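You operate a simulated robot arm through the tools that you are given. There is no shell and no other tool. Be economical: measure what you need, move in short steps, check, and stop when the job is done.

You are at the controls of a simulated robot arm. One attempt, no reset.

Task
Dust the green drawer box top, then polish a patch on it with the pink pad.
Fine: use the orange dust brush and the teal polish tin; lid back on, brush and pad back in their places. Set down upright: orange dust brush. A coat counts when it lies all over at full strength: go over it till it gets no stronger. What is to be rubbed or washed off counts as gone when no trace of it is left.

The check looks at the end state, three seconds after you hand in, the way a careful person would. Anything else that was tipped, shoved, dropped, spilled or broken makes it a failure. Lids that push on must go on centred and level and be pressed home; caps that screw on are set level and turned clockwise until they are tight.

Robot
A 7-joint arm with a two-finger parallel gripper, fixed in place. Base frame: the origin is at the foot of the arm, x ahead of it, y to its left, z up; the work surface is at about z = 78. Lengths are in cm, angles in degrees, forces in N, time in s.
With the tool pointing down near the work surface it reaches from about 30 to 70 cm from the base axis. Its first joint turns from -66.0 to 66.0 degrees. Payload 1.57 kg.
Tool frame: the origin (TCP) lies between the finger pads and is the grasp point; the fingertips stand 3 cm ahead of it; z points along the fingers, y is the line along which they close. The gripper opens to 11 cm. The fingers are 2.4 cm wide and 1.2 cm thick; the gripper's body (4.8 by 11.2 cm) begins 7.8 cm behind the TCP.
Orientation is told as [roll, pitch, yaw] about the base's x, y, z axes, in that order, counted from this pose: with the fingers straight down and closing along the base's y, the tool's x points along the base's -x, its y along +y and its z along -z.

Tools
- The arm moves only by the tool move_arm. Its argument "deltas" is a list of rows, each a list of 7 numbers: the gripper command, from -1 (fully open) to 1 (shut), values between in proportion, then the shift along the tool's x, y, z in units of 20 mm (1.0 is 20 mm), then the turn, a rotation vector about the tool's x, y, z in units of 5 degrees (1.0 is 5 degrees). In form: [[gripper, dx, dy, dz, rx, ry, rz], ...]. A call has 1 to 10 rows; each row shifts and turns the commanded pose from where the row before left it, along the tool's axes as they then stand. A call with a number of a shift or a turn outside -1 to 1 is refused whole. A row lasts 0.2 s, in which the tool goes at most 5 cm and 8.6 degrees; a call with a longer step from one row to the next is refused whole, and so is a gripper value outside its range. Where a pose cannot be reached the arm comes as near as it can. A force on the tool above 50 N (or 10 N above the force at the start of the call, whichever is more), or a blocked arm, ends the call early, and 0.2 s more pass. The fingers move at their own pace (about 10.8 cm/s each) and stop on an object; they squeeze with about 43 N. The grip force told is the motor's: it shows also when the fingers shut on nothing. Time passes only in rows, and 0.2 s behind the last, so rows that do not move let the fingers close. The reply holds the time, the measured pose of the TCP, the force on the tool along the base axes, the opening and the grip force, in the units named above and with some noise, with the torque about the TCP (base axes, N m) and any sound that the robot's microphone picked up.
- Cameras (640 x 400 px; columns grow to the right, rows downward): "scene" is fixed at [16.28, -39.17, 139.65]; the picture's right is [0.79, -0.61, 0.00], its down [-0.39, -0.51, -0.77] and it looks along [0.47, 0.61, -0.64] (base axes); focal length 301 px, centre (320, 200). "wrist" rides on the gripper at [7, 1.6, -14.1] in the tool frame; the picture's right is [-0.23, 0.97, 0.00], its down [-0.85, -0.20, -0.48] and it looks along [-0.47, -0.11, 0.88] (tool axes); focal length 222 px, centre (320, 200). There is no depth. A picture from a camera that has moved, and an enlarged one, comes with that camera's place and axes in the base frame and with its lens.
- camera(camera): a new picture of that camera. No time passes.
- close_up(camera, box): a new picture of the part [left, top, right, bottom] of that camera's present view, enlarged. No time passes.
- close_job(): hands the job in; it is judged then, once.

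Work in short steps. Places have to be worked out from the pictures, the camera data and where the tool is seen: move nearer, look again, correct. Check each grasp and each placing, and mend what went wrong. You have 120 turns and 76 pictures in all, those below and enlarged ones among them. Open the gripper and draw the arm clear of the work before you hand the job in, unless the task says otherwise; then end with one line.

The tools are called after ">>>" as a command line: name --pt "numbers of a row" for each row, then --argument value for the rest, lists and objects as JSON in quotes. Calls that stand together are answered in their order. move_arm: Moves the arm, as the interface text tells. Its arguments: {"type":"object","properties":{"deltas":{"type":"array"}},"required":["deltas"]} The other tools are called the same way: camera (camera) takes a picture; close_up (camera, box) takes an enlarged picture of a part of a camera's view; close_job () hands the job in.

At the start:

```text
t: 0.0
ee_pos: [42.32, 20.77, 116.2]
ee_rot: [0.0, 0.0, 0.0]
ft_force: [0.0, -0.6, 0.7]
torque: [0.0, 0.03, 0.03]
opening: 10.99
finger_force: 0.1
```

scene: 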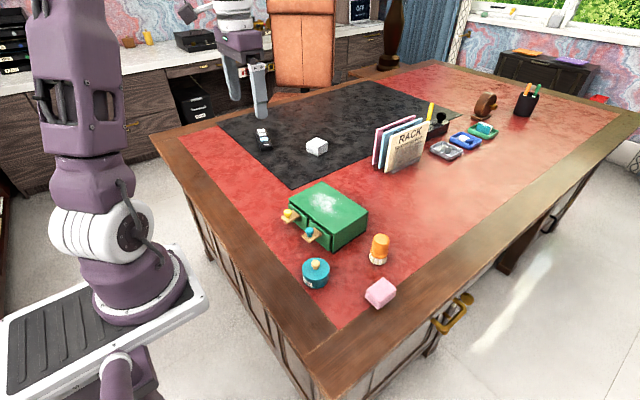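
wrist: 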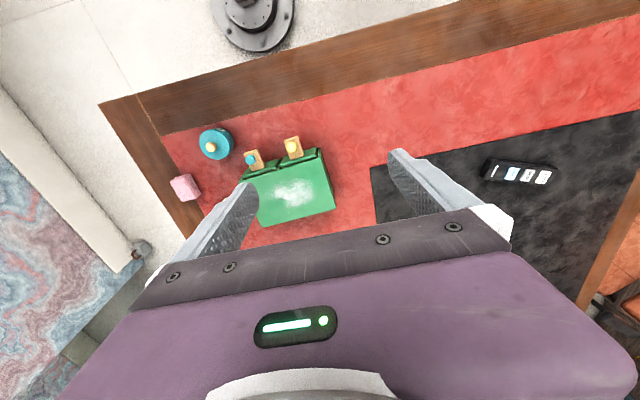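

I'll first look closely at the work objects in the scene view.

>>> close_up --camera "scene" --box '[260, 170, 420, 320]'

>>> close_up --camera "wrist" --box '[150, 100, 350, 240]'

```text
2.67 times, centred on (340, 245) of scene
camera zoom: at [16.28, -39.17, 139.65], right [0.79, -0.61, 0.0], down [-0.39, -0.51, -0.77], along [0.47, 0.61, -0.64], focal length 803 px, centre (267, 80)
```

zoom: 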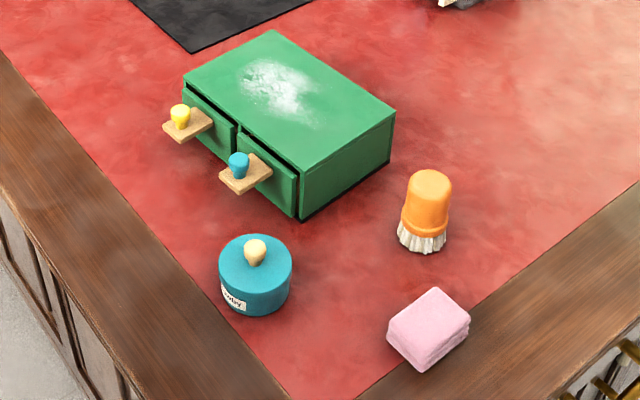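

```text
2.86 times, centred on (250, 170) of wrist
camera zoom: at [35.38, 22.43, 130.34], right [0.23, 0.97, 0.0], down [0.85, -0.2, 0.48], along [0.47, -0.11, -0.88], focal length 635 px, centre (520, 286)
```

zoom: 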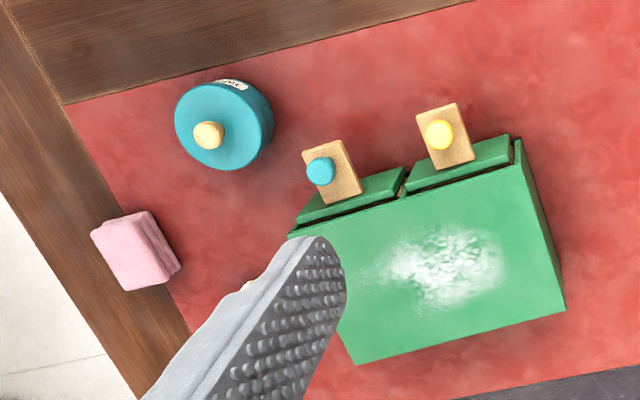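

Estimates: box top z≈85.5 spanning x 50–63, y 0–19; dust at about (56,11); brush (58.7,-8.5), tin (42.5,-3.5), pad (51,-17). I move over the small items for a better look.

>>> move_arm --pt "-1 -0.2 -1 0 0 0 0" --pt "-1 -0.2 -1 0 0 0 0" --pt "-1 -0.2 -1 0 0 0 0" --pt "-1 -0.2 -1 0 0 0 0" --pt "-1 -0.2 -1 0 0 0 0" --pt "-1 -0.2 -1 0 0 0 0" --pt "-1 -0.2 -1 0 0 0 0" --pt "-1 -0.2 -1 0 0 0 0" --pt "-1 -0.2 -1 0 0 0 0" --pt "-1 0 -1 0 0 0 0"

>>> move_arm --pt "-1 0 -1 1 0 0 0" --pt "-1 0 -1 1 0 0 0" --pt "-1 0 -1 1 0 0 0" --pt "-1 0 -1 1 0 0 0" --pt "-1 0 -0.4 0 0 0 0" --pt "-1 0 0 0 0 0 0"

>>> camera --camera "wrist"

```text
t: 2.2
ee_pos: [46.0, 0.78, 116.01]
ee_rot: [0.0, 0.1, 0.0]
ft_force: [0.1, -0.2, -0.9]
torque: [-0.01, 0.0, 0.01]
opening: 11.01
finger_force: 0.0
```

```text
t: 3.6
ee_pos: [46.08, -7.97, 107.99]
ee_rot: [-0.1, 0.1, 0.0]
ft_force: [0.4, 0.4, 0.8]
torque: [-0.01, -0.02, -0.02]
opening: 10.99
finger_force: 0.1
```

```text
71 pictures are left
camera wrist: at [39.04, -6.33, 122.22], right [0.23, 0.97, 0.0], down [0.85, -0.2, 0.48], along [0.47, -0.11, -0.88], focal length 222 px, centre (320, 200)
```

wrist: 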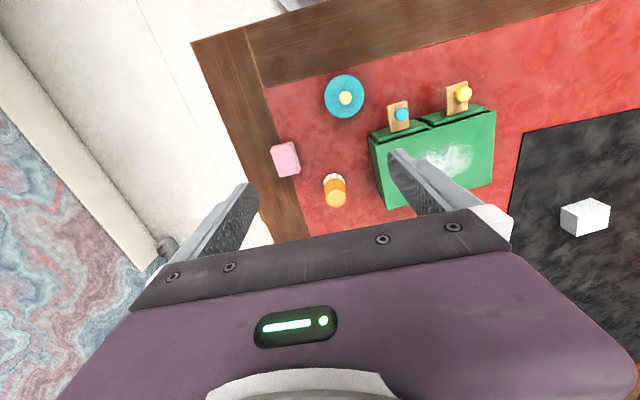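

>>> close_up --camera "wrist" --box '[250, 60, 410, 220]'

```text
2.50 times, centred on (330, 140) of wrist
camera zoom: at [39.04, -6.33, 122.22], right [0.23, 0.97, 0.0], down [0.85, -0.2, 0.48], along [0.47, -0.11, -0.88], focal length 555 px, centre (295, 350)
```

zoom: 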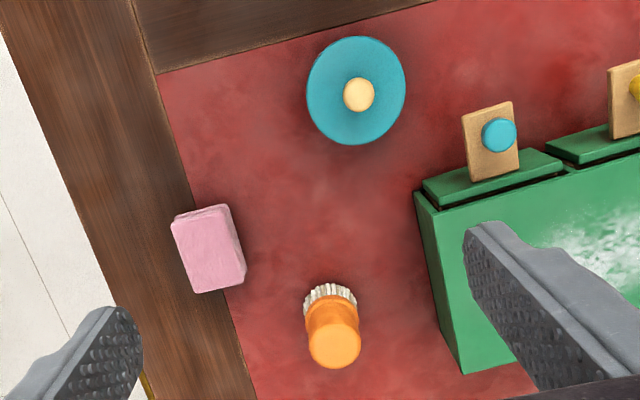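

Brush refined to (58.5,-8.1), pad (51,-16) with long axis near x, tin (42.7,-3.1). Go above the brush with the fingers partly closed to clear the box.

>>> move_arm --pt "-0.4 -1 -0.1 0.5 0 0 0" --pt "-0.4 -1 0 0.5 0 0 0" --pt "-0.4 -1 0 0.5 0 0 0" --pt "-0.4 -1 0 0.5 0 0 0" --pt "-0.4 -1 0 1 0 0 0" --pt "-0.4 -1 0 1 0 0 0" --pt "-0.4 -0.2 0 1 0 0 0" --pt "-0.4 0 0 0 0 0 0"

>>> camera --camera "wrist"

>>> close_up --camera "scene" --box '[290, 130, 450, 290]'

```text
t: 5.4
ee_pos: [58.37, -8.29, 98.22]
ee_rot: [0.1, 0.0, 0.1]
ft_force: [-0.5, -0.3, -1.2]
torque: [-0.01, -0.01, -0.02]
opening: 7.71
finger_force: 0.0
```

```text
69 pictures are left
camera wrist: at [51.43, -6.59, 112.27], right [0.23, 0.97, 0.0], down [0.85, -0.2, 0.48], along [0.47, -0.11, -0.88], focal length 222 px, centre (320, 200)
```

wrist: 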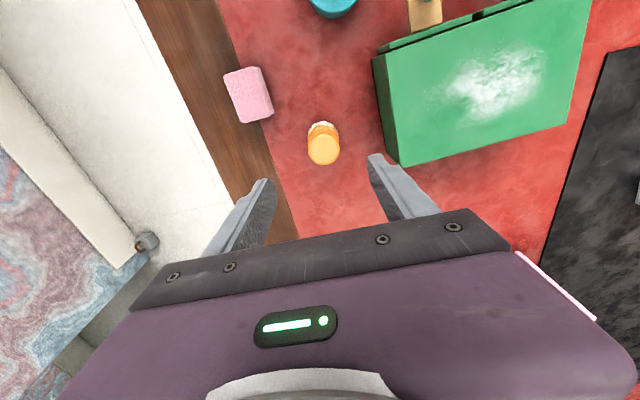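

```text
2.50 times, centred on (370, 210) of scene
camera zoom: at [16.28, -39.17, 139.65], right [0.79, -0.61, 0.0], down [-0.39, -0.51, -0.77], along [0.47, 0.61, -0.64], focal length 753 px, centre (195, 175)
```

zoom: 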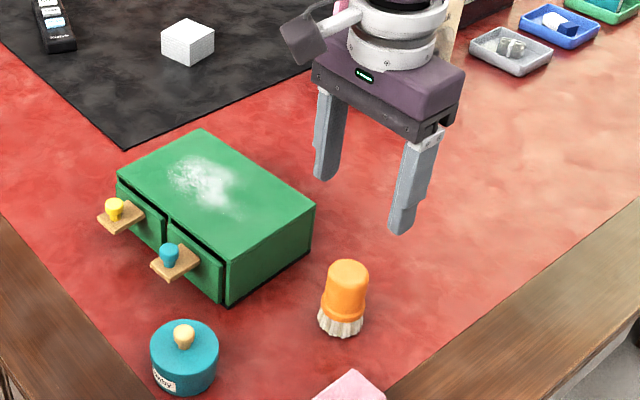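

Brush is centred at about (58.8,-8.1) between the fingers. Descend and grip.

>>> move_arm --pt "-0.4 -0.2 0.1 1 0 0 0" --pt "-0.4 0 0 1 0 0 0" --pt "-0.4 0 0 1 0 0 0" --pt "-0.4 0 0 1 0 0 0" --pt "-0.4 0 0 1 0 0 0" --pt "-0.4 0 0 1 0 0 0" --pt "-0.4 0 0 0.85 0 0 0" --pt "-0.4 0 0 0 0 0 0"

>>> move_arm --pt "0.2 0 0 0 0 0 0" --pt "1 0 0 0 0 0 0" --pt "1 0 0 0 0 0 0" --pt "1 0 0 0 0 0 0"

>>> close_up --camera "scene" --box '[290, 130, 450, 290]'

```text
t: 7.2
ee_pos: [58.84, -8.04, 84.23]
ee_rot: [0.0, 0.1, 0.0]
ft_force: [0.8, 0.7, 0.2]
torque: [0.0, 0.02, -0.05]
opening: 7.7
finger_force: 0.1
```

```text
t: 8.2
ee_pos: [58.75, -7.99, 84.37]
ee_rot: [0.0, 0.0, 0.0]
ft_force: [0.0, 1.1, 0.3]
torque: [0.05, -0.01, 0.0]
opening: 3.88
finger_force: 43.3
```

```text
2.50 times, centred on (370, 210) of scene
camera zoom: at [16.28, -39.17, 139.65], right [0.79, -0.61, 0.0], down [-0.39, -0.51, -0.77], along [0.47, 0.61, -0.64], focal length 753 px, centre (195, 175)
```

zoom: 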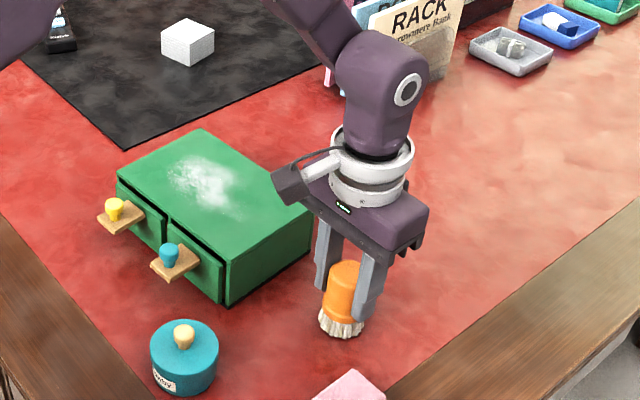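

Brush is held (3.9 cm), TCP 84.35 with bristles on the table. Lift and carry over the dust.

>>> move_arm --pt "1 0 0 -1 0 0 0" --pt "1 0 0 -1 0 0 0" --pt "1 0 0 -1 0 0 0" --pt "1 0 0 -1 0 0 0" --pt "1 0 0 -1 0 0 0" --pt "1 0 0 -1 0 0 0" --pt "1 0 0 0 0 0 0"

>>> move_arm --pt "1 0 1 0 0 0 0" --pt "1 0 1 0 0 0 0" --pt "1 0 1 0 0 0 0" --pt "1 0 1 0 0 0 0" --pt "1 0 1 0 0 0 0" --pt "1 0 1 0 0 0 0" --pt "1 0 1 0 0 0 0" --pt "1 0 0.5 0 0 0 0" --pt "1 0 0 0 0 0 0"

>>> camera --camera "wrist"

>>> close_up --camera "scene" --box '[270, 140, 390, 260]'

```text
t: 9.8
ee_pos: [58.82, -8.1, 96.63]
ee_rot: [0.1, 0.0, 0.0]
ft_force: [0.1, -0.5, 0.1]
torque: [0.01, 0.0, 0.0]
opening: 3.88
finger_force: 43.0
```

```text
t: 11.8
ee_pos: [58.77, 6.95, 96.59]
ee_rot: [0.0, 0.0, 0.1]
ft_force: [0.5, -0.2, -1.0]
torque: [0.01, 0.0, 0.01]
opening: 3.88
finger_force: 43.2
```

```text
66 pictures are left
camera wrist: at [51.78, 8.61, 110.75], right [0.23, 0.97, 0.0], down [0.85, -0.2, 0.48], along [0.47, -0.11, -0.88], focal length 222 px, centre (320, 200)
```

wrist: 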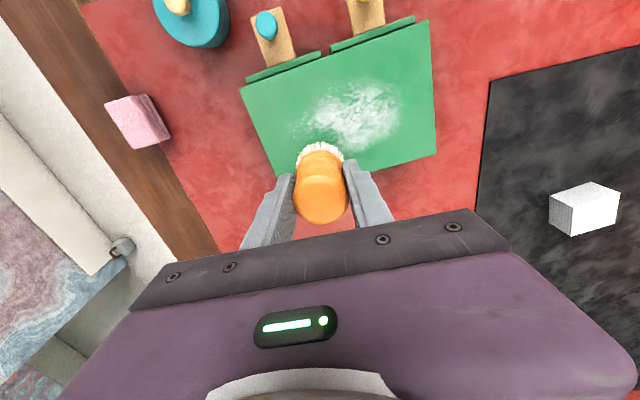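

```text
3.33 times, centred on (330, 200) of scene
camera zoom: at [16.28, -39.17, 139.65], right [0.79, -0.61, 0.0], down [-0.39, -0.51, -0.77], along [0.47, 0.61, -0.64], focal length 1004 px, centre (287, 200)
```

zoom: 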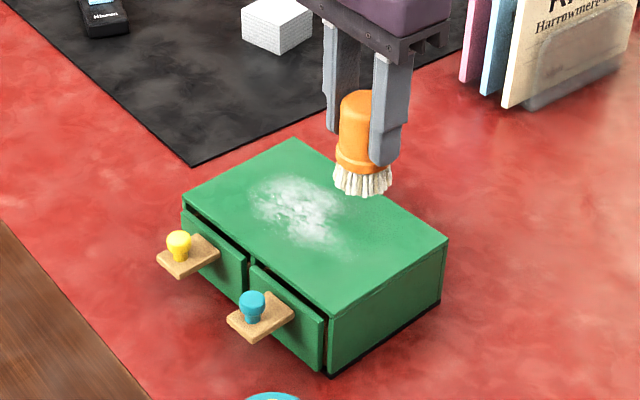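

Dust spans about x 52.5–60, y 4.5–16.5. I move to a start corner and lower the bristles gently until contact.

>>> move_arm --pt "1 0.9 -0.4 0 0 0 0" --pt "1 0.9 -0.5 0 0 0 0" --pt "1 0.8 -0.5 0.5 0 0 0" --pt "1 0 0 1 0 0 0" --pt "1 0 0 0.5 0 0 0" --pt "1 0 0 0.15 0 0 0" --pt "1 0 0 0.1 0 0 0" --pt "1 0 0 0 0 0 0"

>>> move_arm --pt "1 0 0 0.1 0 0 0" --pt "1 0 0 0.05 0 0 0" --pt "1 0 0 0 0 0 0"

>>> close_up --camera "scene" --box '[270, 140, 390, 260]'

```text
t: 13.6
ee_pos: [53.47, 4.29, 92.03]
ee_rot: [0.0, 0.0, 0.0]
ft_force: [-5.6, 1.5, 11.2]
torque: [0.26, 0.24, 0.05]
opening: 3.88
finger_force: 42.9
```

```text
t: 14.4
ee_pos: [53.62, 4.1, 91.84]
ee_rot: [0.1, -0.2, 0.0]
ft_force: [-1.6, -1.3, 20.0]
torque: [-0.27, -0.1, -0.03]
opening: 3.87
finger_force: 43.3
```

```text
3.33 times, centred on (330, 200) of scene
camera zoom: at [16.24, -39.17, 139.65], right [0.79, -0.61, 0.0], down [-0.39, -0.51, -0.77], along [0.47, 0.61, -0.64], focal length 1004 px, centre (287, 200)
```

zoom: 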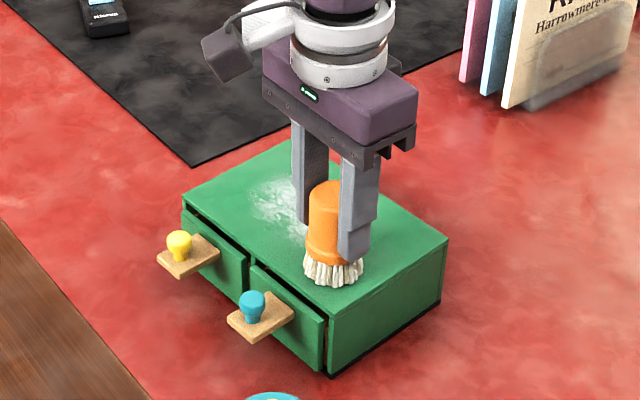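

Contact at z≈92.1, with 20 N now; I ease off a little so the box isn't shoved, then sweep along y.

>>> move_arm --pt "1 0 0 -0.12 0 0 0" --pt "1 0 0.5 0 0 0 0" --pt "1 0 0.5 0 0 0 0" --pt "1 0 0.5 0 0 0 0" --pt "1 0 0.5 0 0 0 0"

>>> close_up --camera "scene" --box '[270, 140, 390, 260]'

```text
t: 15.6
ee_pos: [53.65, 8.19, 91.97]
ee_rot: [0.1, -0.1, 0.0]
ft_force: [0.9, 1.3, -0.6]
torque: [0.0, -0.02, -0.02]
opening: 3.88
finger_force: 42.7
```

```text
3.33 times, centred on (330, 200) of scene
camera zoom: at [16.28, -39.17, 139.65], right [0.79, -0.61, 0.0], down [-0.39, -0.51, -0.77], along [0.47, 0.61, -0.64], focal length 1004 px, centre (287, 200)
```

zoom: 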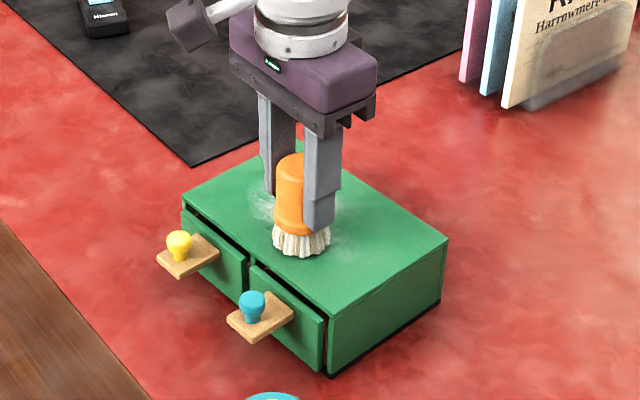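

Dust is disappearing and the box stays put; force is ~0, so I lower 1 mm and continue sweeping.

>>> move_arm --pt "1 0 0.5 0.06 0 0 0" --pt "1 0 0.5 0 0 0 0" --pt "1 0 0.5 0 0 0 0" --pt "1 0 0.5 0 0 0 0" --pt "1 -0.9 0 0 0 0 0" --pt "1 0 -0.5 0 0 0 0" --pt "1 0 -0.5 0 0 0 0" --pt "1 0 -0.5 0 0 0 0" --pt "1 0 -0.5 0 0 0 0" --pt "1 0 -0.5 0 0 0 0"

>>> move_arm --pt "1 0 -0.5 0 0 0 0" --pt "1 0 -0.5 0 0 0 0" --pt "1 -0.9 0 0 0 0 0" --pt "1 0 0.6 0 0 0 0" --pt "1 0 0.6 0 0 0 0" --pt "1 0 0.6 0 0 0 0" --pt "1 0 0.6 0 0 0 0" --pt "1 0 0.6 0 0 0 0" --pt "1 0 0.6 0 0 0 0"

>>> close_up --camera "scene" --box '[270, 140, 390, 260]'

```text
t: 17.8
ee_pos: [55.34, 7.19, 91.92]
ee_rot: [0.0, -0.1, -0.1]
ft_force: [0.0, 1.0, 0.6]
torque: [-0.01, -0.01, 0.04]
opening: 3.9
finger_force: 42.7
```

```text
t: 19.8
ee_pos: [57.05, 12.47, 91.78]
ee_rot: [-0.1, 0.0, 0.0]
ft_force: [0.3, -3.9, 7.8]
torque: [-0.29, -0.23, -0.09]
opening: 3.88
finger_force: 42.7
```

```text
3.33 times, centred on (330, 200) of scene
camera zoom: at [16.26, -39.18, 139.64], right [0.79, -0.61, 0.0], down [-0.39, -0.51, -0.77], along [0.47, 0.61, -0.64], focal length 1004 px, centre (287, 200)
```

zoom: 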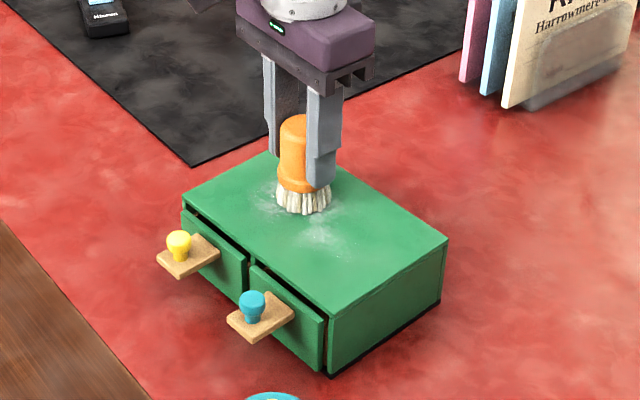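

Much dust is gone; contact at x=57 is ~8 N. I continue the raster over the remaining strips.

>>> move_arm --pt "1 0 0.6 0 0 0 0" --pt "1 0 0.6 0 0 0 0" --pt "1 0 0.6 0 0 0 0" --pt "1 -0.9 0 0 0 0 0" --pt "1 0 -0.7 0.02 0 0 0" --pt "1 0 -0.7 0 0 0 0" --pt "1 0 -0.7 0 0 0 0" --pt "1 0 -0.7 0 0 0 0" --pt "1 0 -0.7 0 0 0 0" --pt "1 0 -0.7 0 0 0 0"

>>> move_arm --pt "1 0 -0.7 0 0 0 0" --pt "1 0 -0.7 0 0 0 0" --pt "1 0.8 0 0.02 0 0 0" --pt "1 0.8 0 0 0 0 0" --pt "1 0 0.6 0 0 0 0" --pt "1 0 0.6 0 0 0 0" --pt "1 0 0.6 0 0 0 0" --pt "1 0 0.6 0 0 0 0" --pt "1 0 0.6 0 0 0 0" --pt "1 0 0.6 0 0 0 0"

>>> move_arm --pt "1 0 0.6 0 0 0 0" --pt "1 0 0.6 0 0 0 0" --pt "1 0 0.6 0 0 0 0" --pt "1 0.9 0 0.02 0 0 0" --pt "1 0 -0.7 0 0 0 0" --pt "1 0 -0.7 0 0 0 0" --pt "1 0 -0.7 0 0 0 0" --pt "1 0 -0.7 0 0 0 0" --pt "1 0 -0.7 0 0 0 0" --pt "1 0 -0.7 0 0 0 0"

>>> close_up --camera "scene" --box '[270, 140, 390, 260]'

```text
t: 22.0
ee_pos: [58.87, 7.43, 91.62]
ee_rot: [-0.1, 0.0, -0.1]
ft_force: [0.2, 0.3, 1.6]
torque: [0.04, -0.05, 0.04]
opening: 3.87
finger_force: 43.0
```

```text
t: 24.2
ee_pos: [55.91, 11.94, 91.61]
ee_rot: [0.0, -0.1, -0.1]
ft_force: [0.2, -9.6, 21.8]
torque: [-0.53, -0.09, -0.02]
opening: 3.89
finger_force: 42.9
```

```text
t: 26.4
ee_pos: [53.85, 7.24, 91.65]
ee_rot: [0.1, -0.1, 0.0]
ft_force: [-1.0, 17.5, 42.8]
torque: [0.94, -0.12, -0.02]
opening: 3.88
finger_force: 43.4
```

```text
3.33 times, centred on (330, 200) of scene
camera zoom: at [16.21, -39.14, 139.66], right [0.79, -0.61, 0.0], down [-0.39, -0.51, -0.77], along [0.47, 0.61, -0.64], focal length 1004 px, centre (287, 200)
```

zoom: 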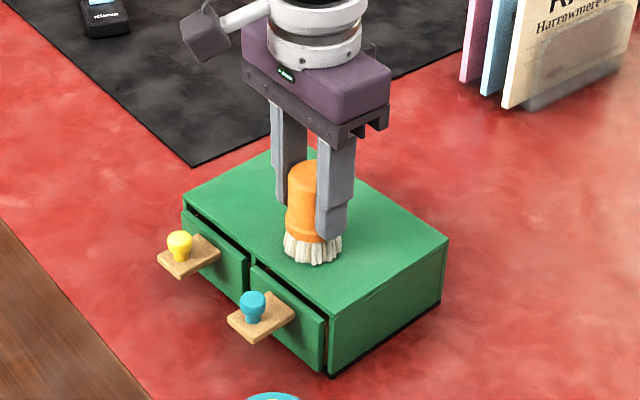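

Force rose to 43 N here, but the box hasn't moved. Lift off and inspect the top.

>>> move_arm --pt "1 0 0 -0.5 0 0 0" --pt "1 0 0 -1 0 0 0" --pt "1 -0.5 -1 -1 0 0 0" --pt "1 -1 -1 0 0 0 0" --pt "1 -1 -1 0 0 0 0" --pt "1 0 -1 0 0 0 0" --pt "1 0 -1 0 0 0 0" --pt "1 0 -1 0 0 0 0" --pt "1 0 -1 0 0 0 0" --pt "1 0 0 0 0 0 0"

>>> close_up --camera "scene" --box '[280, 170, 400, 270]'

>>> close_up --camera "wrist" --box '[280, 0, 520, 210]'

```text
t: 28.6
ee_pos: [58.97, -7.06, 96.8]
ee_rot: [0.0, 0.0, 0.0]
ft_force: [0.4, 0.6, -0.9]
torque: [-0.01, 0.05, -0.01]
opening: 3.9
finger_force: 43.2
```

```text
4.00 times, centred on (340, 220) of scene
camera zoom: at [16.28, -39.17, 139.65], right [0.79, -0.61, 0.0], down [-0.39, -0.51, -0.77], along [0.47, 0.61, -0.64], focal length 1205 px, centre (240, 120)
```

zoom: 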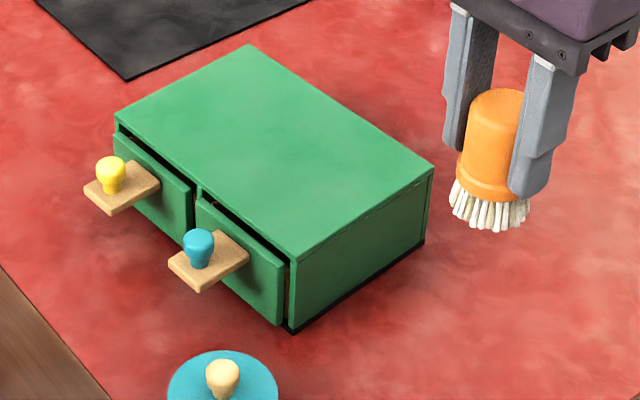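

```text
1.90 times, centred on (400, 105) of wrist
camera zoom: at [52.04, -5.36, 110.85], right [0.23, 0.97, 0.0], down [0.85, -0.2, 0.48], along [0.47, -0.11, -0.88], focal length 423 px, centre (168, 381)
```

zoom: 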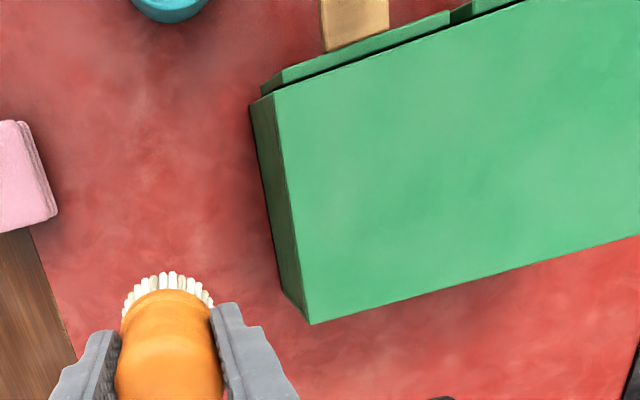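

The top looks clean; one high-zoom check for faint traces before putting the brush back.

>>> close_up --camera "scene" --box '[305, 180, 370, 222]'

```text
9.52 times, centred on (338, 201) of scene
camera zoom: at [16.28, -39.17, 139.65], right [0.79, -0.61, 0.0], down [-0.39, -0.51, -0.77], along [0.47, 0.61, -0.64], focal length 2869 px, centre (153, 190)
```

zoom: 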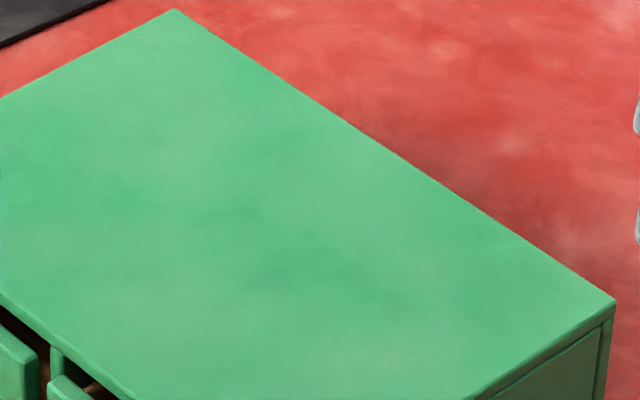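

Clean. Return the brush to its spot (58.8,-8.05) and lower to contact.

>>> move_arm --pt "1 0.08 -0.5 0 0 0 0" --pt "1 0 0 1 0 0 0" --pt "1 0 0 1 0 0 0" --pt "1 0 0 1 0 0 0" --pt "1 0 0 1 0 0 0" --pt "1 0 0 1 0 0 0" --pt "1 0 0 0.9 0 0 0" --pt "1 0 0 0.15 0 0 0" --pt "1 0 0 0 0 0 0"

>>> move_arm --pt "1 0 0 0.07 0 0 0" --pt "1 0 0 0 0 0 0"

```text
t: 30.6
ee_pos: [58.87, -7.75, 84.46]
ee_rot: [0.1, 0.0, -0.1]
ft_force: [0.5, 0.1, 0.0]
torque: [-0.01, -0.02, -0.04]
opening: 3.91
finger_force: 42.8
```

```text
t: 31.2
ee_pos: [58.78, -7.8, 84.43]
ee_rot: [0.0, 0.0, 0.0]
ft_force: [0.4, 0.1, -0.7]
torque: [-0.02, 0.02, -0.04]
opening: 3.84
finger_force: 43.0
```

Not in contact yet; nudge y slightly and lower in small steps.

>>> move_arm --pt "1 0 -0.1 0.08 0 0 0" --pt "1 0 0 0 0 0 0"

>>> move_arm --pt "1 0 0 0.08 0 0 0" --pt "1 0 0 0 0 0 0"

>>> close_up --camera "scene" --box '[350, 220, 410, 280]'

```text
t: 31.8
ee_pos: [58.75, -8.11, 84.22]
ee_rot: [0.0, -0.1, 0.1]
ft_force: [-0.6, 1.1, -0.7]
torque: [0.0, 0.0, 0.0]
opening: 3.9
finger_force: 43.3
```

```text
t: 32.4
ee_pos: [58.73, -8.08, 84.17]
ee_rot: [0.0, -0.1, 0.0]
ft_force: [-7.7, 0.8, 27.3]
torque: [0.03, 0.37, 0.0]
opening: 3.9
finger_force: 42.5
```

```text
6.67 times, centred on (380, 250) of scene
camera zoom: at [16.21, -39.16, 139.66], right [0.79, -0.61, 0.0], down [-0.39, -0.51, -0.77], along [0.47, 0.61, -0.64], focal length 2008 px, centre (-80, -133)
```

zoom: 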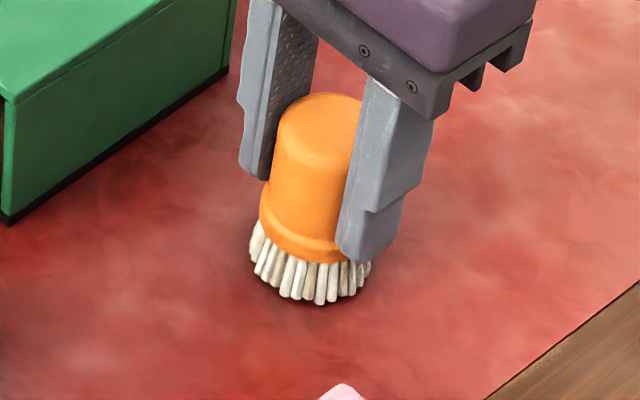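

Contact felt; ease off half a millimetre, release and rise.

>>> move_arm --pt "1 0 0 -0.03 0 0 0" --pt "0.1 0 0 0 0 0 0" --pt "-0.4 0 0 0 0 0 0" --pt "-0.4 0 0 0 0 0 0" --pt "-0.4 0 0 -0.5 0 0 0" --pt "-0.4 0 0 -1 0 0 0" --pt "-0.4 0 0 -1 0 0 0" --pt "-0.4 0 0 -1 0 0 0" --pt "-0.4 0 0 -1 0 0 0" --pt "-0.4 0 0 -1 0 0 0"

>>> move_arm --pt "-0.6 1 0 -1 0 0 0" --pt "-0.6 1 0 0 0 0 0" --pt "-0.6 1 0 0 0 0 0" --pt "-0.6 1 0 0 0 0 0" --pt "-0.6 1 0 0 0 0 0" --pt "-0.6 1 0.5 0 0 0 0" --pt "-0.6 1 1 0 0 0 0" --pt "-0.6 1 1 0 0 0 0" --pt "-0.6 0.3 0 0 0 0 0" --pt "-0.6 0 0 0 0 0 0"

>>> camera --camera "wrist"

>>> close_up --camera "scene" --box '[290, 220, 410, 320]'

```text
t: 34.6
ee_pos: [58.65, -7.97, 95.07]
ee_rot: [0.0, 0.1, 0.0]
ft_force: [0.3, -0.2, -0.2]
torque: [0.02, -0.02, 0.02]
opening: 7.71
finger_force: 0.0
```

```text
t: 36.8
ee_pos: [42.28, -3.05, 96.97]
ee_rot: [0.1, 0.0, 0.0]
ft_force: [0.3, -0.2, -0.4]
torque: [0.01, 0.03, -0.06]
opening: 8.77
finger_force: 0.0
```

```text
56 pictures are left
camera wrist: at [35.26, -1.38, 111.24], right [0.23, 0.97, 0.0], down [0.85, -0.2, 0.48], along [0.47, -0.11, -0.88], focal length 222 px, centre (320, 200)
```

wrist: 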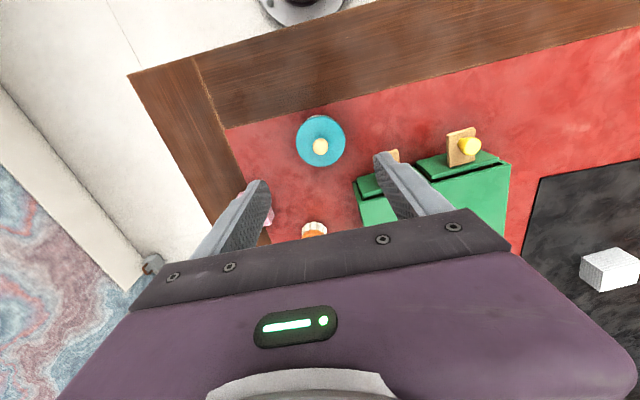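

```text
4.00 times, centred on (350, 270) of scene
camera zoom: at [16.28, -39.17, 139.65], right [0.79, -0.61, 0.0], down [-0.39, -0.51, -0.77], along [0.47, 0.61, -0.64], focal length 1205 px, centre (200, -80)
```

zoom: 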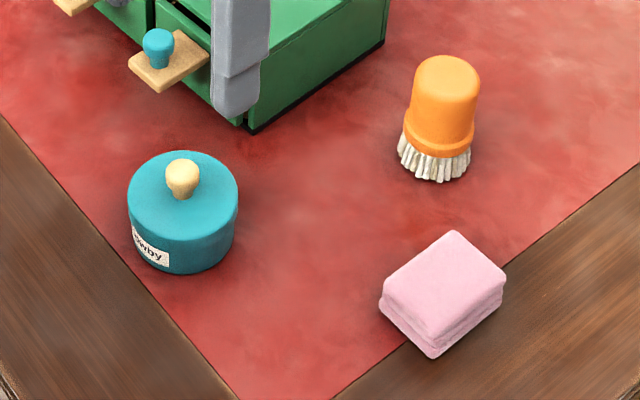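

Brush stands upright. Now a closer look at the tin to find the lid seam and knob height.

>>> close_up --camera "scene" --box '[295, 250, 340, 295]'

>>> close_up --camera "wrist" --box '[280, 100, 360, 180]'

```text
8.89 times, centred on (318, 272) of scene
camera zoom: at [16.28, -39.17, 139.65], right [0.79, -0.61, 0.0], down [-0.39, -0.51, -0.77], along [0.47, 0.61, -0.64], focal length 2678 px, centre (342, -444)
```

zoom: 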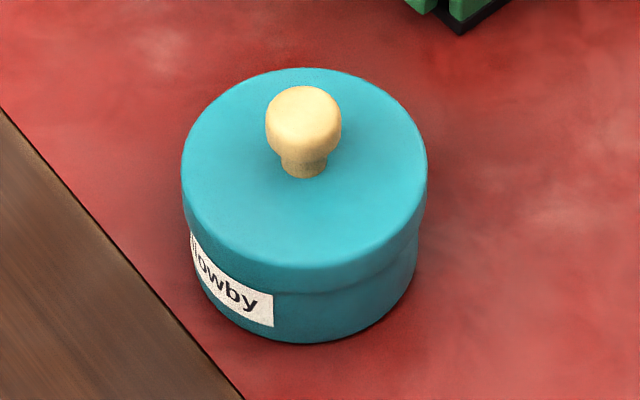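

```text
5.00 times, centred on (320, 140) of wrist
camera zoom: at [35.26, -1.38, 111.24], right [0.23, 0.97, 0.0], down [0.85, -0.2, 0.48], along [0.47, -0.11, -0.88], focal length 1111 px, centre (320, 500)
```

zoom: 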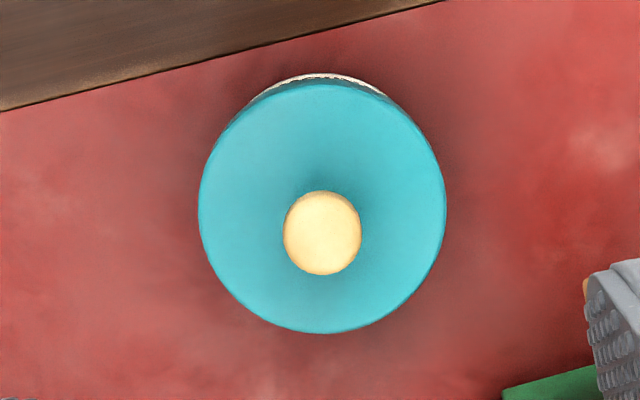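

Tin: lid top z≈81.2, knob top ≈83.4, axis (42.7,-3.05). I descend with fingertips just above the lid and grip the knob.

>>> move_arm --pt "0.25 -0.2 0 1 0 0 0" --pt "0.25 0 0 1 0 0 0" --pt "0.25 0 0 1 0 0 0" --pt "0.25 0 0 1 0 0 0" --pt "0.25 0 0 1 0 0 0" --pt "0.25 0 0 0.9 0 0 0" --pt "0.25 0 0 0.1 0 0 0" --pt "0.25 0 0 0 0 0 0"

>>> close_up --camera "scene" --box '[285, 235, 350, 300]'

```text
t: 38.6
ee_pos: [42.46, -2.89, 84.97]
ee_rot: [0.0, 0.0, 0.0]
ft_force: [0.5, -0.9, -0.1]
torque: [0.01, -0.01, 0.0]
opening: 4.11
finger_force: 0.0
```

```text
6.15 times, centred on (318, 268) of scene
camera zoom: at [16.28, -39.17, 139.65], right [0.79, -0.61, 0.0], down [-0.39, -0.51, -0.77], along [0.47, 0.61, -0.64], focal length 1854 px, centre (335, -215)
```

zoom: 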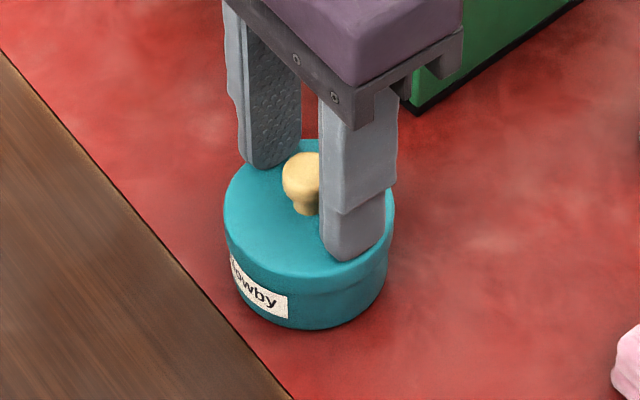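

Fingers straddle the knob; lower 2 mm and close.

>>> move_arm --pt "0.25 -0.1 -0.05 0.12 0 0 0" --pt "0.25 0 0 0 0 0 0" --pt "0.6 0 0 0 0 0 0" --pt "1 0 0 0 0 0 0" --pt "1 0 0 0 0 0 0"

>>> close_up --camera "scene" --box '[285, 235, 350, 300]'

```text
t: 39.6
ee_pos: [42.78, -2.97, 85.11]
ee_rot: [0.0, 0.0, 0.0]
ft_force: [-0.9, 5.9, 13.9]
torque: [0.17, 0.1, 0.03]
opening: 1.8
finger_force: 32.4
stopped in row 4: the force on the tool passed its limit (the readings are from after the stop); the commanded pose is now the measured one
```

```text
6.15 times, centred on (318, 268) of scene
camera zoom: at [16.26, -39.15, 139.65], right [0.79, -0.61, 0.0], down [-0.39, -0.51, -0.77], along [0.47, 0.61, -0.64], focal length 1854 px, centre (335, -215)
```

zoom: 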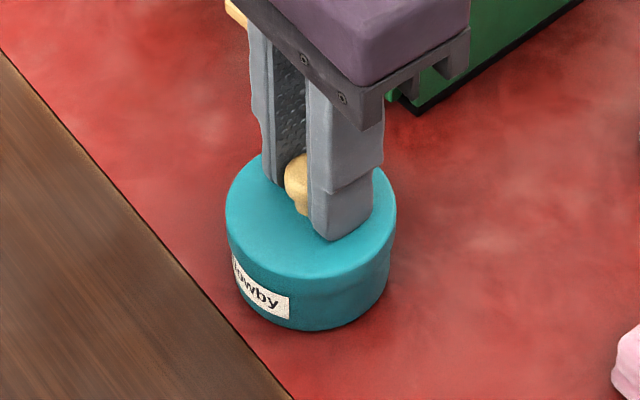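

The knob is between the fingers; finish closing the grip, then lift slowly.

>>> move_arm --pt "1 0 0 0 0 0 0" --pt "1 0 0 0 0 0 0" --pt "1 0 0 0 0 0 0"

>>> move_arm --pt "1 0 0 -0.2 0 0 0" --pt "1 0 0 -0.2 0 0 0" --pt "1 0 0 -0.2 0 0 0" --pt "1 0 0 -0.2 0 0 0" --pt "1 0 0 0 0 0 0"

>>> close_up --camera "scene" --box '[285, 235, 350, 300]'

```text
t: 40.4
ee_pos: [42.88, -3.01, 84.87]
ee_rot: [0.1, -0.1, 0.0]
ft_force: [0.4, 9.0, 24.0]
torque: [0.29, 0.09, 0.0]
opening: 1.81
finger_force: 32.8
```

```text
t: 41.6
ee_pos: [42.84, -3.28, 86.65]
ee_rot: [0.0, -0.1, 0.0]
ft_force: [0.7, 0.4, -0.5]
torque: [-0.03, 0.0, 0.0]
opening: 1.84
finger_force: 32.6
heard: snap
```

```text
6.15 times, centred on (318, 268) of scene
camera zoom: at [16.28, -39.17, 139.65], right [0.79, -0.61, 0.0], down [-0.39, -0.51, -0.77], along [0.47, 0.61, -0.64], focal length 1854 px, centre (335, -215)
```

zoom: 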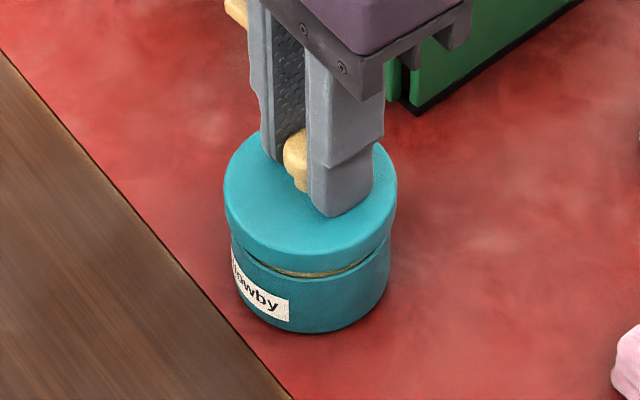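

Lid snapped off. Lift it, carry to the free spot (49,-8.3).

>>> move_arm --pt "1 0 0 -0.5 0 0 0" --pt "1 0 0 -1 0 0 0" --pt "1 0 0 -1 0 0 0" --pt "1 -0.7 -0.5 0 0 0 0" --pt "1 -0.8 -0.7 0 0 0 0" --pt "1 -0.8 -0.7 0 0 0 0" --pt "1 -0.8 -0.6 0 0 0 0" --pt "1 0 0 0 0 0 0"

>>> close_up --camera "scene" --box '[280, 210, 400, 310]'

>>> camera --camera "wrist"

```text
t: 43.4
ee_pos: [49.22, -8.2, 91.69]
ee_rot: [0.1, 0.0, 0.0]
ft_force: [0.1, 0.6, 0.1]
torque: [-0.04, 0.02, -0.01]
opening: 1.78
finger_force: 32.2
```

```text
4.00 times, centred on (340, 260) of scene
camera zoom: at [16.28, -39.17, 139.65], right [0.79, -0.61, 0.0], down [-0.39, -0.51, -0.77], along [0.47, 0.61, -0.64], focal length 1205 px, centre (240, -40)
```

zoom: 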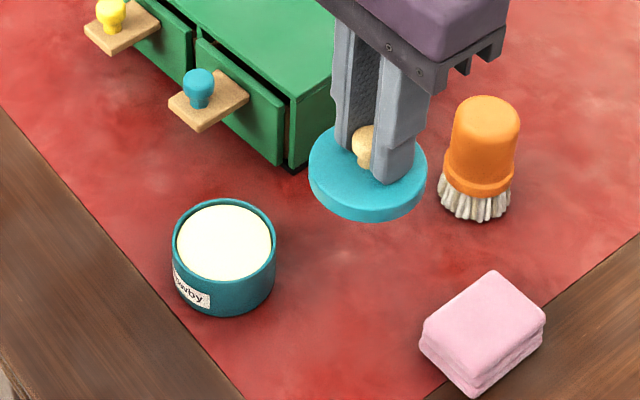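

```text
48 pictures are left
camera wrist: at [42.16, -6.54, 105.82], right [0.23, 0.97, 0.0], down [0.85, -0.2, 0.48], along [0.47, -0.11, -0.88], focal length 222 px, centre (320, 200)
```

wrist: 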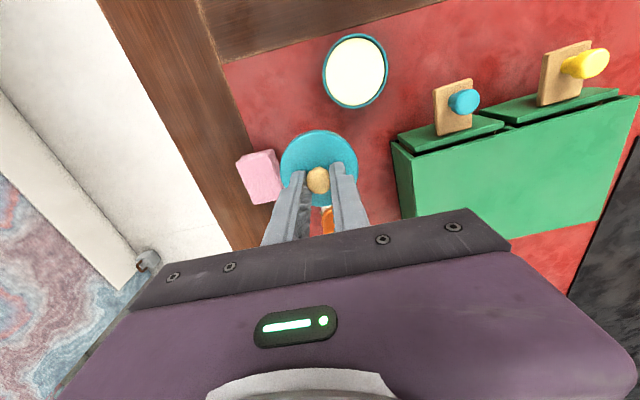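

Tin is open, full of cream polish. Lower the lid to the table.

>>> move_arm --pt "1 0 0 1 0 0 0" --pt "1 0 0 1 0 0 0" --pt "1 0 0 1 0 0 0" --pt "1 0 0 0.8 0 0 0" --pt "1 0 0 0.1 0 0 0" --pt "1 0 0 0.1 0 0 0" --pt "1 0 0 0 0 0 0"

>>> move_arm --pt "1 0 0 0.08 0 0 0" --pt "1 0 0 0.0 0 0 0"

>>> close_up --camera "scene" --box '[310, 220, 390, 280]'

```text
t: 45.0
ee_pos: [49.09, -8.09, 83.66]
ee_rot: [0.0, -0.2, 0.0]
ft_force: [-0.2, -0.8, 0.2]
torque: [-0.01, -0.03, 0.0]
opening: 1.77
finger_force: 32.4
```

```text
t: 45.6
ee_pos: [48.93, -8.13, 83.44]
ee_rot: [0.0, 0.0, 0.1]
ft_force: [-0.2, 0.1, -0.1]
torque: [0.01, -0.02, -0.01]
opening: 1.81
finger_force: 32.8
```

```text
6.67 times, centred on (350, 250) of scene
camera zoom: at [16.28, -39.17, 139.65], right [0.79, -0.61, 0.0], down [-0.39, -0.51, -0.77], along [0.47, 0.61, -0.64], focal length 2008 px, centre (120, -133)
```

zoom: 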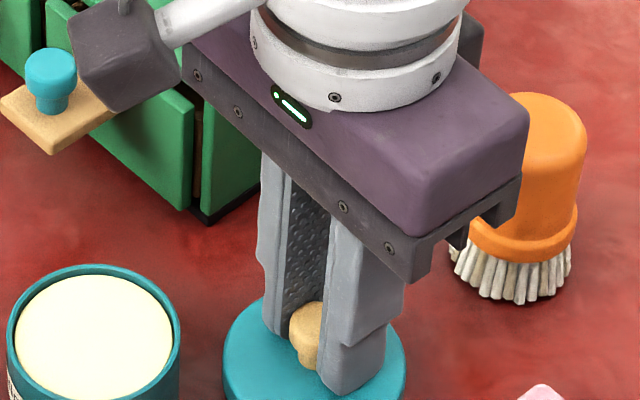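

Not yet down; continue in small steps.

>>> move_arm --pt "1 0 0 0.1 0 0 0" --pt "1 0 0 0.0 0 0 0"

>>> move_arm --pt "1 0 0 0.1 0 0 0" --pt "1 0 0 0.0 0 0 0"

>>> move_arm --pt "1 0 0 0.08 0 0 0" --pt "1 0 0 0.0 0 0 0"

```text
t: 46.2
ee_pos: [48.88, -8.15, 83.26]
ee_rot: [0.0, 0.0, -0.1]
ft_force: [0.3, 0.0, -0.5]
torque: [-0.01, -0.03, 0.02]
opening: 1.8
finger_force: 33.1
```

```text
t: 46.8
ee_pos: [48.97, -8.14, 83.1]
ee_rot: [0.1, 0.0, 0.0]
ft_force: [0.4, -0.5, -0.3]
torque: [-0.01, 0.02, 0.0]
opening: 1.78
finger_force: 32.9
```

```text
t: 47.4
ee_pos: [49.04, -8.15, 82.86]
ee_rot: [0.1, -0.1, 0.0]
ft_force: [0.5, -0.8, 0.3]
torque: [-0.04, 0.04, -0.01]
opening: 1.76
finger_force: 32.5
```

>>> move_arm --pt "1 0 0 0.1 0 0 0" --pt "1 0 0 0.0 0 0 0"

>>> move_arm --pt "1 0 0 0.1 0 0 0" --pt "1 0 0 0.0 0 0 0"

>>> close_up --camera "scene" --box '[325, 240, 385, 290]'

```text
t: 48.0
ee_pos: [49.1, -8.16, 82.68]
ee_rot: [0.1, -0.1, 0.0]
ft_force: [0.1, -0.5, -1.0]
torque: [0.04, 0.0, -0.02]
opening: 1.75
finger_force: 32.3
```

```text
t: 48.6
ee_pos: [48.99, -8.22, 82.46]
ee_rot: [-0.1, -0.1, 0.0]
ft_force: [-0.1, 0.7, 0.0]
torque: [0.01, 0.05, -0.06]
opening: 1.77
finger_force: 32.0
```

```text
8.00 times, centred on (355, 265) of scene
camera zoom: at [16.28, -39.17, 139.65], right [0.79, -0.61, 0.0], down [-0.39, -0.51, -0.77], along [0.47, 0.61, -0.64], focal length 2410 px, centre (40, -320)
```

zoom: 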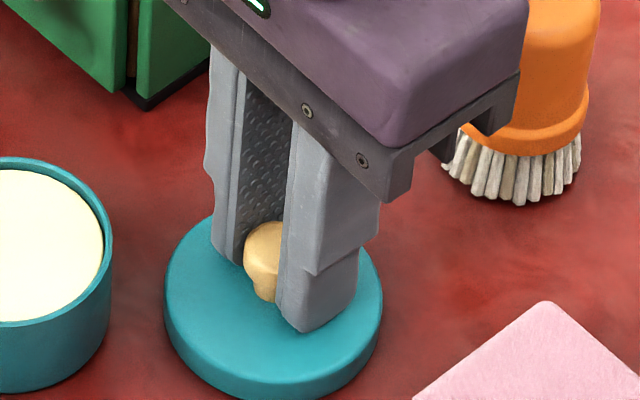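

Close to the table; continue stepping.

>>> move_arm --pt "1 0 0 0.1 0 0 0" --pt "1 0 0 0.0 0 0 0"

>>> move_arm --pt "1 0 0 0.1 0 0 0" --pt "1 0 0 0.0 0 0 0"

>>> move_arm --pt "1 0 0 0.08 0 0 0" --pt "1 0 0 0.0 0 0 0"

```text
t: 49.2
ee_pos: [49.01, -8.24, 82.3]
ee_rot: [0.0, -0.1, 0.0]
ft_force: [-0.2, 0.5, 0.2]
torque: [0.01, -0.01, 0.0]
opening: 1.78
finger_force: 32.3
```

```text
t: 49.8
ee_pos: [48.96, -8.24, 82.2]
ee_rot: [0.1, 0.0, 0.0]
ft_force: [0.1, 0.1, 0.6]
torque: [0.02, 0.0, -0.01]
opening: 1.75
finger_force: 32.3
```

```text
t: 50.4
ee_pos: [48.92, -8.2, 81.96]
ee_rot: [0.0, -0.1, 0.0]
ft_force: [0.0, -0.2, 0.2]
torque: [0.01, -0.02, 0.0]
opening: 1.81
finger_force: 33.1
```

>>> move_arm --pt "1 0 0 0.08 0 0 0" --pt "1 0 0 0.0 0 0 0"

>>> close_up --camera "scene" --box '[325, 240, 385, 290]'

```text
t: 51.0
ee_pos: [48.94, -8.25, 81.76]
ee_rot: [0.0, -0.1, -0.1]
ft_force: [-0.5, -0.1, -0.6]
torque: [-0.01, 0.01, 0.0]
opening: 1.8
finger_force: 32.4
```

```text
8.00 times, centred on (355, 265) of scene
camera zoom: at [16.28, -39.17, 139.65], right [0.79, -0.61, 0.0], down [-0.39, -0.51, -0.77], along [0.47, 0.61, -0.64], focal length 2410 px, centre (40, -320)
```

zoom: 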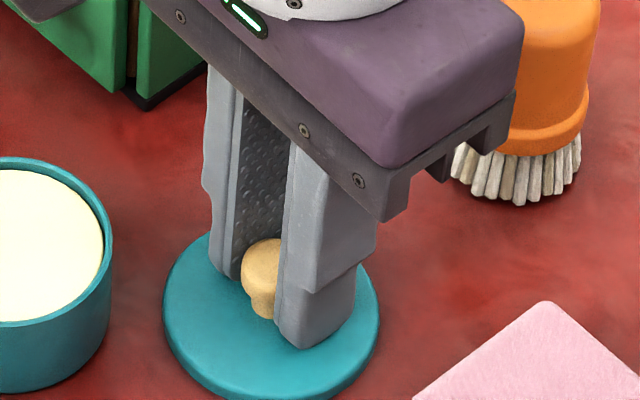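

>>> move_arm --pt "1 0 0 0.08 0 0 0" --pt "1 0 0 0.0 0 0 0"

>>> move_arm --pt "1 0 0 0.08 0 0 0" --pt "1 0 0 0.0 0 0 0"

>>> close_up --camera "scene" --box '[325, 240, 385, 300]'

```text
t: 51.6
ee_pos: [49.02, -8.17, 81.59]
ee_rot: [0.0, -0.2, 0.1]
ft_force: [-0.3, 0.6, 0.0]
torque: [-0.03, -0.01, 0.02]
opening: 1.79
finger_force: 33.0
```

```text
t: 52.2
ee_pos: [49.05, -8.22, 81.43]
ee_rot: [0.0, -0.2, 0.1]
ft_force: [-6.0, -2.2, 37.9]
torque: [-0.02, 0.29, 0.09]
opening: 1.81
finger_force: 32.4
```

```text
6.67 times, centred on (355, 270) of scene
camera zoom: at [16.21, -39.16, 139.66], right [0.79, -0.61, 0.0], down [-0.39, -0.51, -0.77], along [0.47, 0.61, -0.64], focal length 2008 px, centre (87, -267)
```

zoom: 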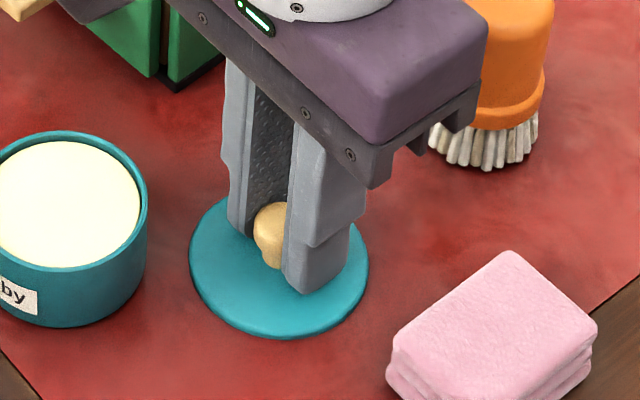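

Lid is on the table (contact at TCP 81.45). Ease, release, and rise.

>>> move_arm --pt "1 0 0 -0.05 0 0 0" --pt "0.6 0 0 0 0 0 0" --pt "0.25 0 0 0 0 0 0" --pt "0.25 0 0 0 0 0 0" --pt "0.25 0 0 -1 0 0 0" --pt "0.25 0 0 -1 0 0 0" --pt "0.25 0 0 -1 0 0 0" --pt "0.25 0 0 -1 0 0 0" --pt "-0.4 0 0 -1 0 0 0" --pt "-0.4 0 0 -1 0 0 0"

>>> move_arm --pt "-0.4 -0.2 -1 -0.3 0 0 0" --pt "-0.4 -0.2 -1 0 0 0 0" --pt "-0.4 -0.2 -1 0 0 0 0" --pt "-0.4 -0.2 -0.9 0 0 0 0" --pt "-0.4 0 0 0 0 0 0"

>>> camera --camera "wrist"

>>> close_up --camera "scene" --box '[290, 230, 410, 320]'

```text
t: 54.4
ee_pos: [49.15, -8.15, 93.43]
ee_rot: [0.0, -0.1, 0.0]
ft_force: [-0.4, 0.6, -0.1]
torque: [0.02, 0.0, -0.01]
opening: 7.72
finger_force: 0.1
```

```text
t: 55.6
ee_pos: [50.57, -16.07, 94.14]
ee_rot: [0.0, -0.2, -0.1]
ft_force: [0.8, -1.1, 0.3]
torque: [0.0, -0.01, -0.02]
opening: 7.72
finger_force: 0.1
```

```text
43 pictures are left
camera wrist: at [43.65, -14.41, 108.32], right [0.23, 0.97, 0.0], down [0.85, -0.2, 0.48], along [0.47, -0.11, -0.88], focal length 222 px, centre (320, 200)
```

wrist: 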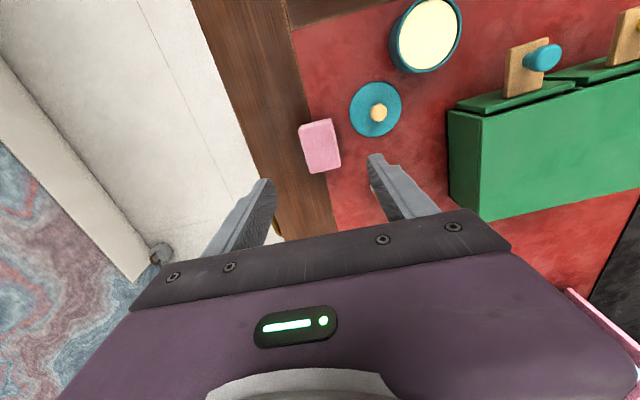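

```text
4.44 times, centred on (350, 275) of scene
camera zoom: at [16.28, -39.17, 139.65], right [0.79, -0.61, 0.0], down [-0.39, -0.51, -0.77], along [0.47, 0.61, -0.64], focal length 1339 px, centre (187, -133)
```

zoom: 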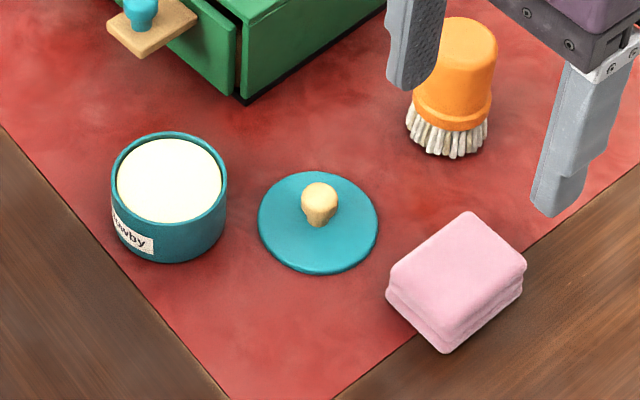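

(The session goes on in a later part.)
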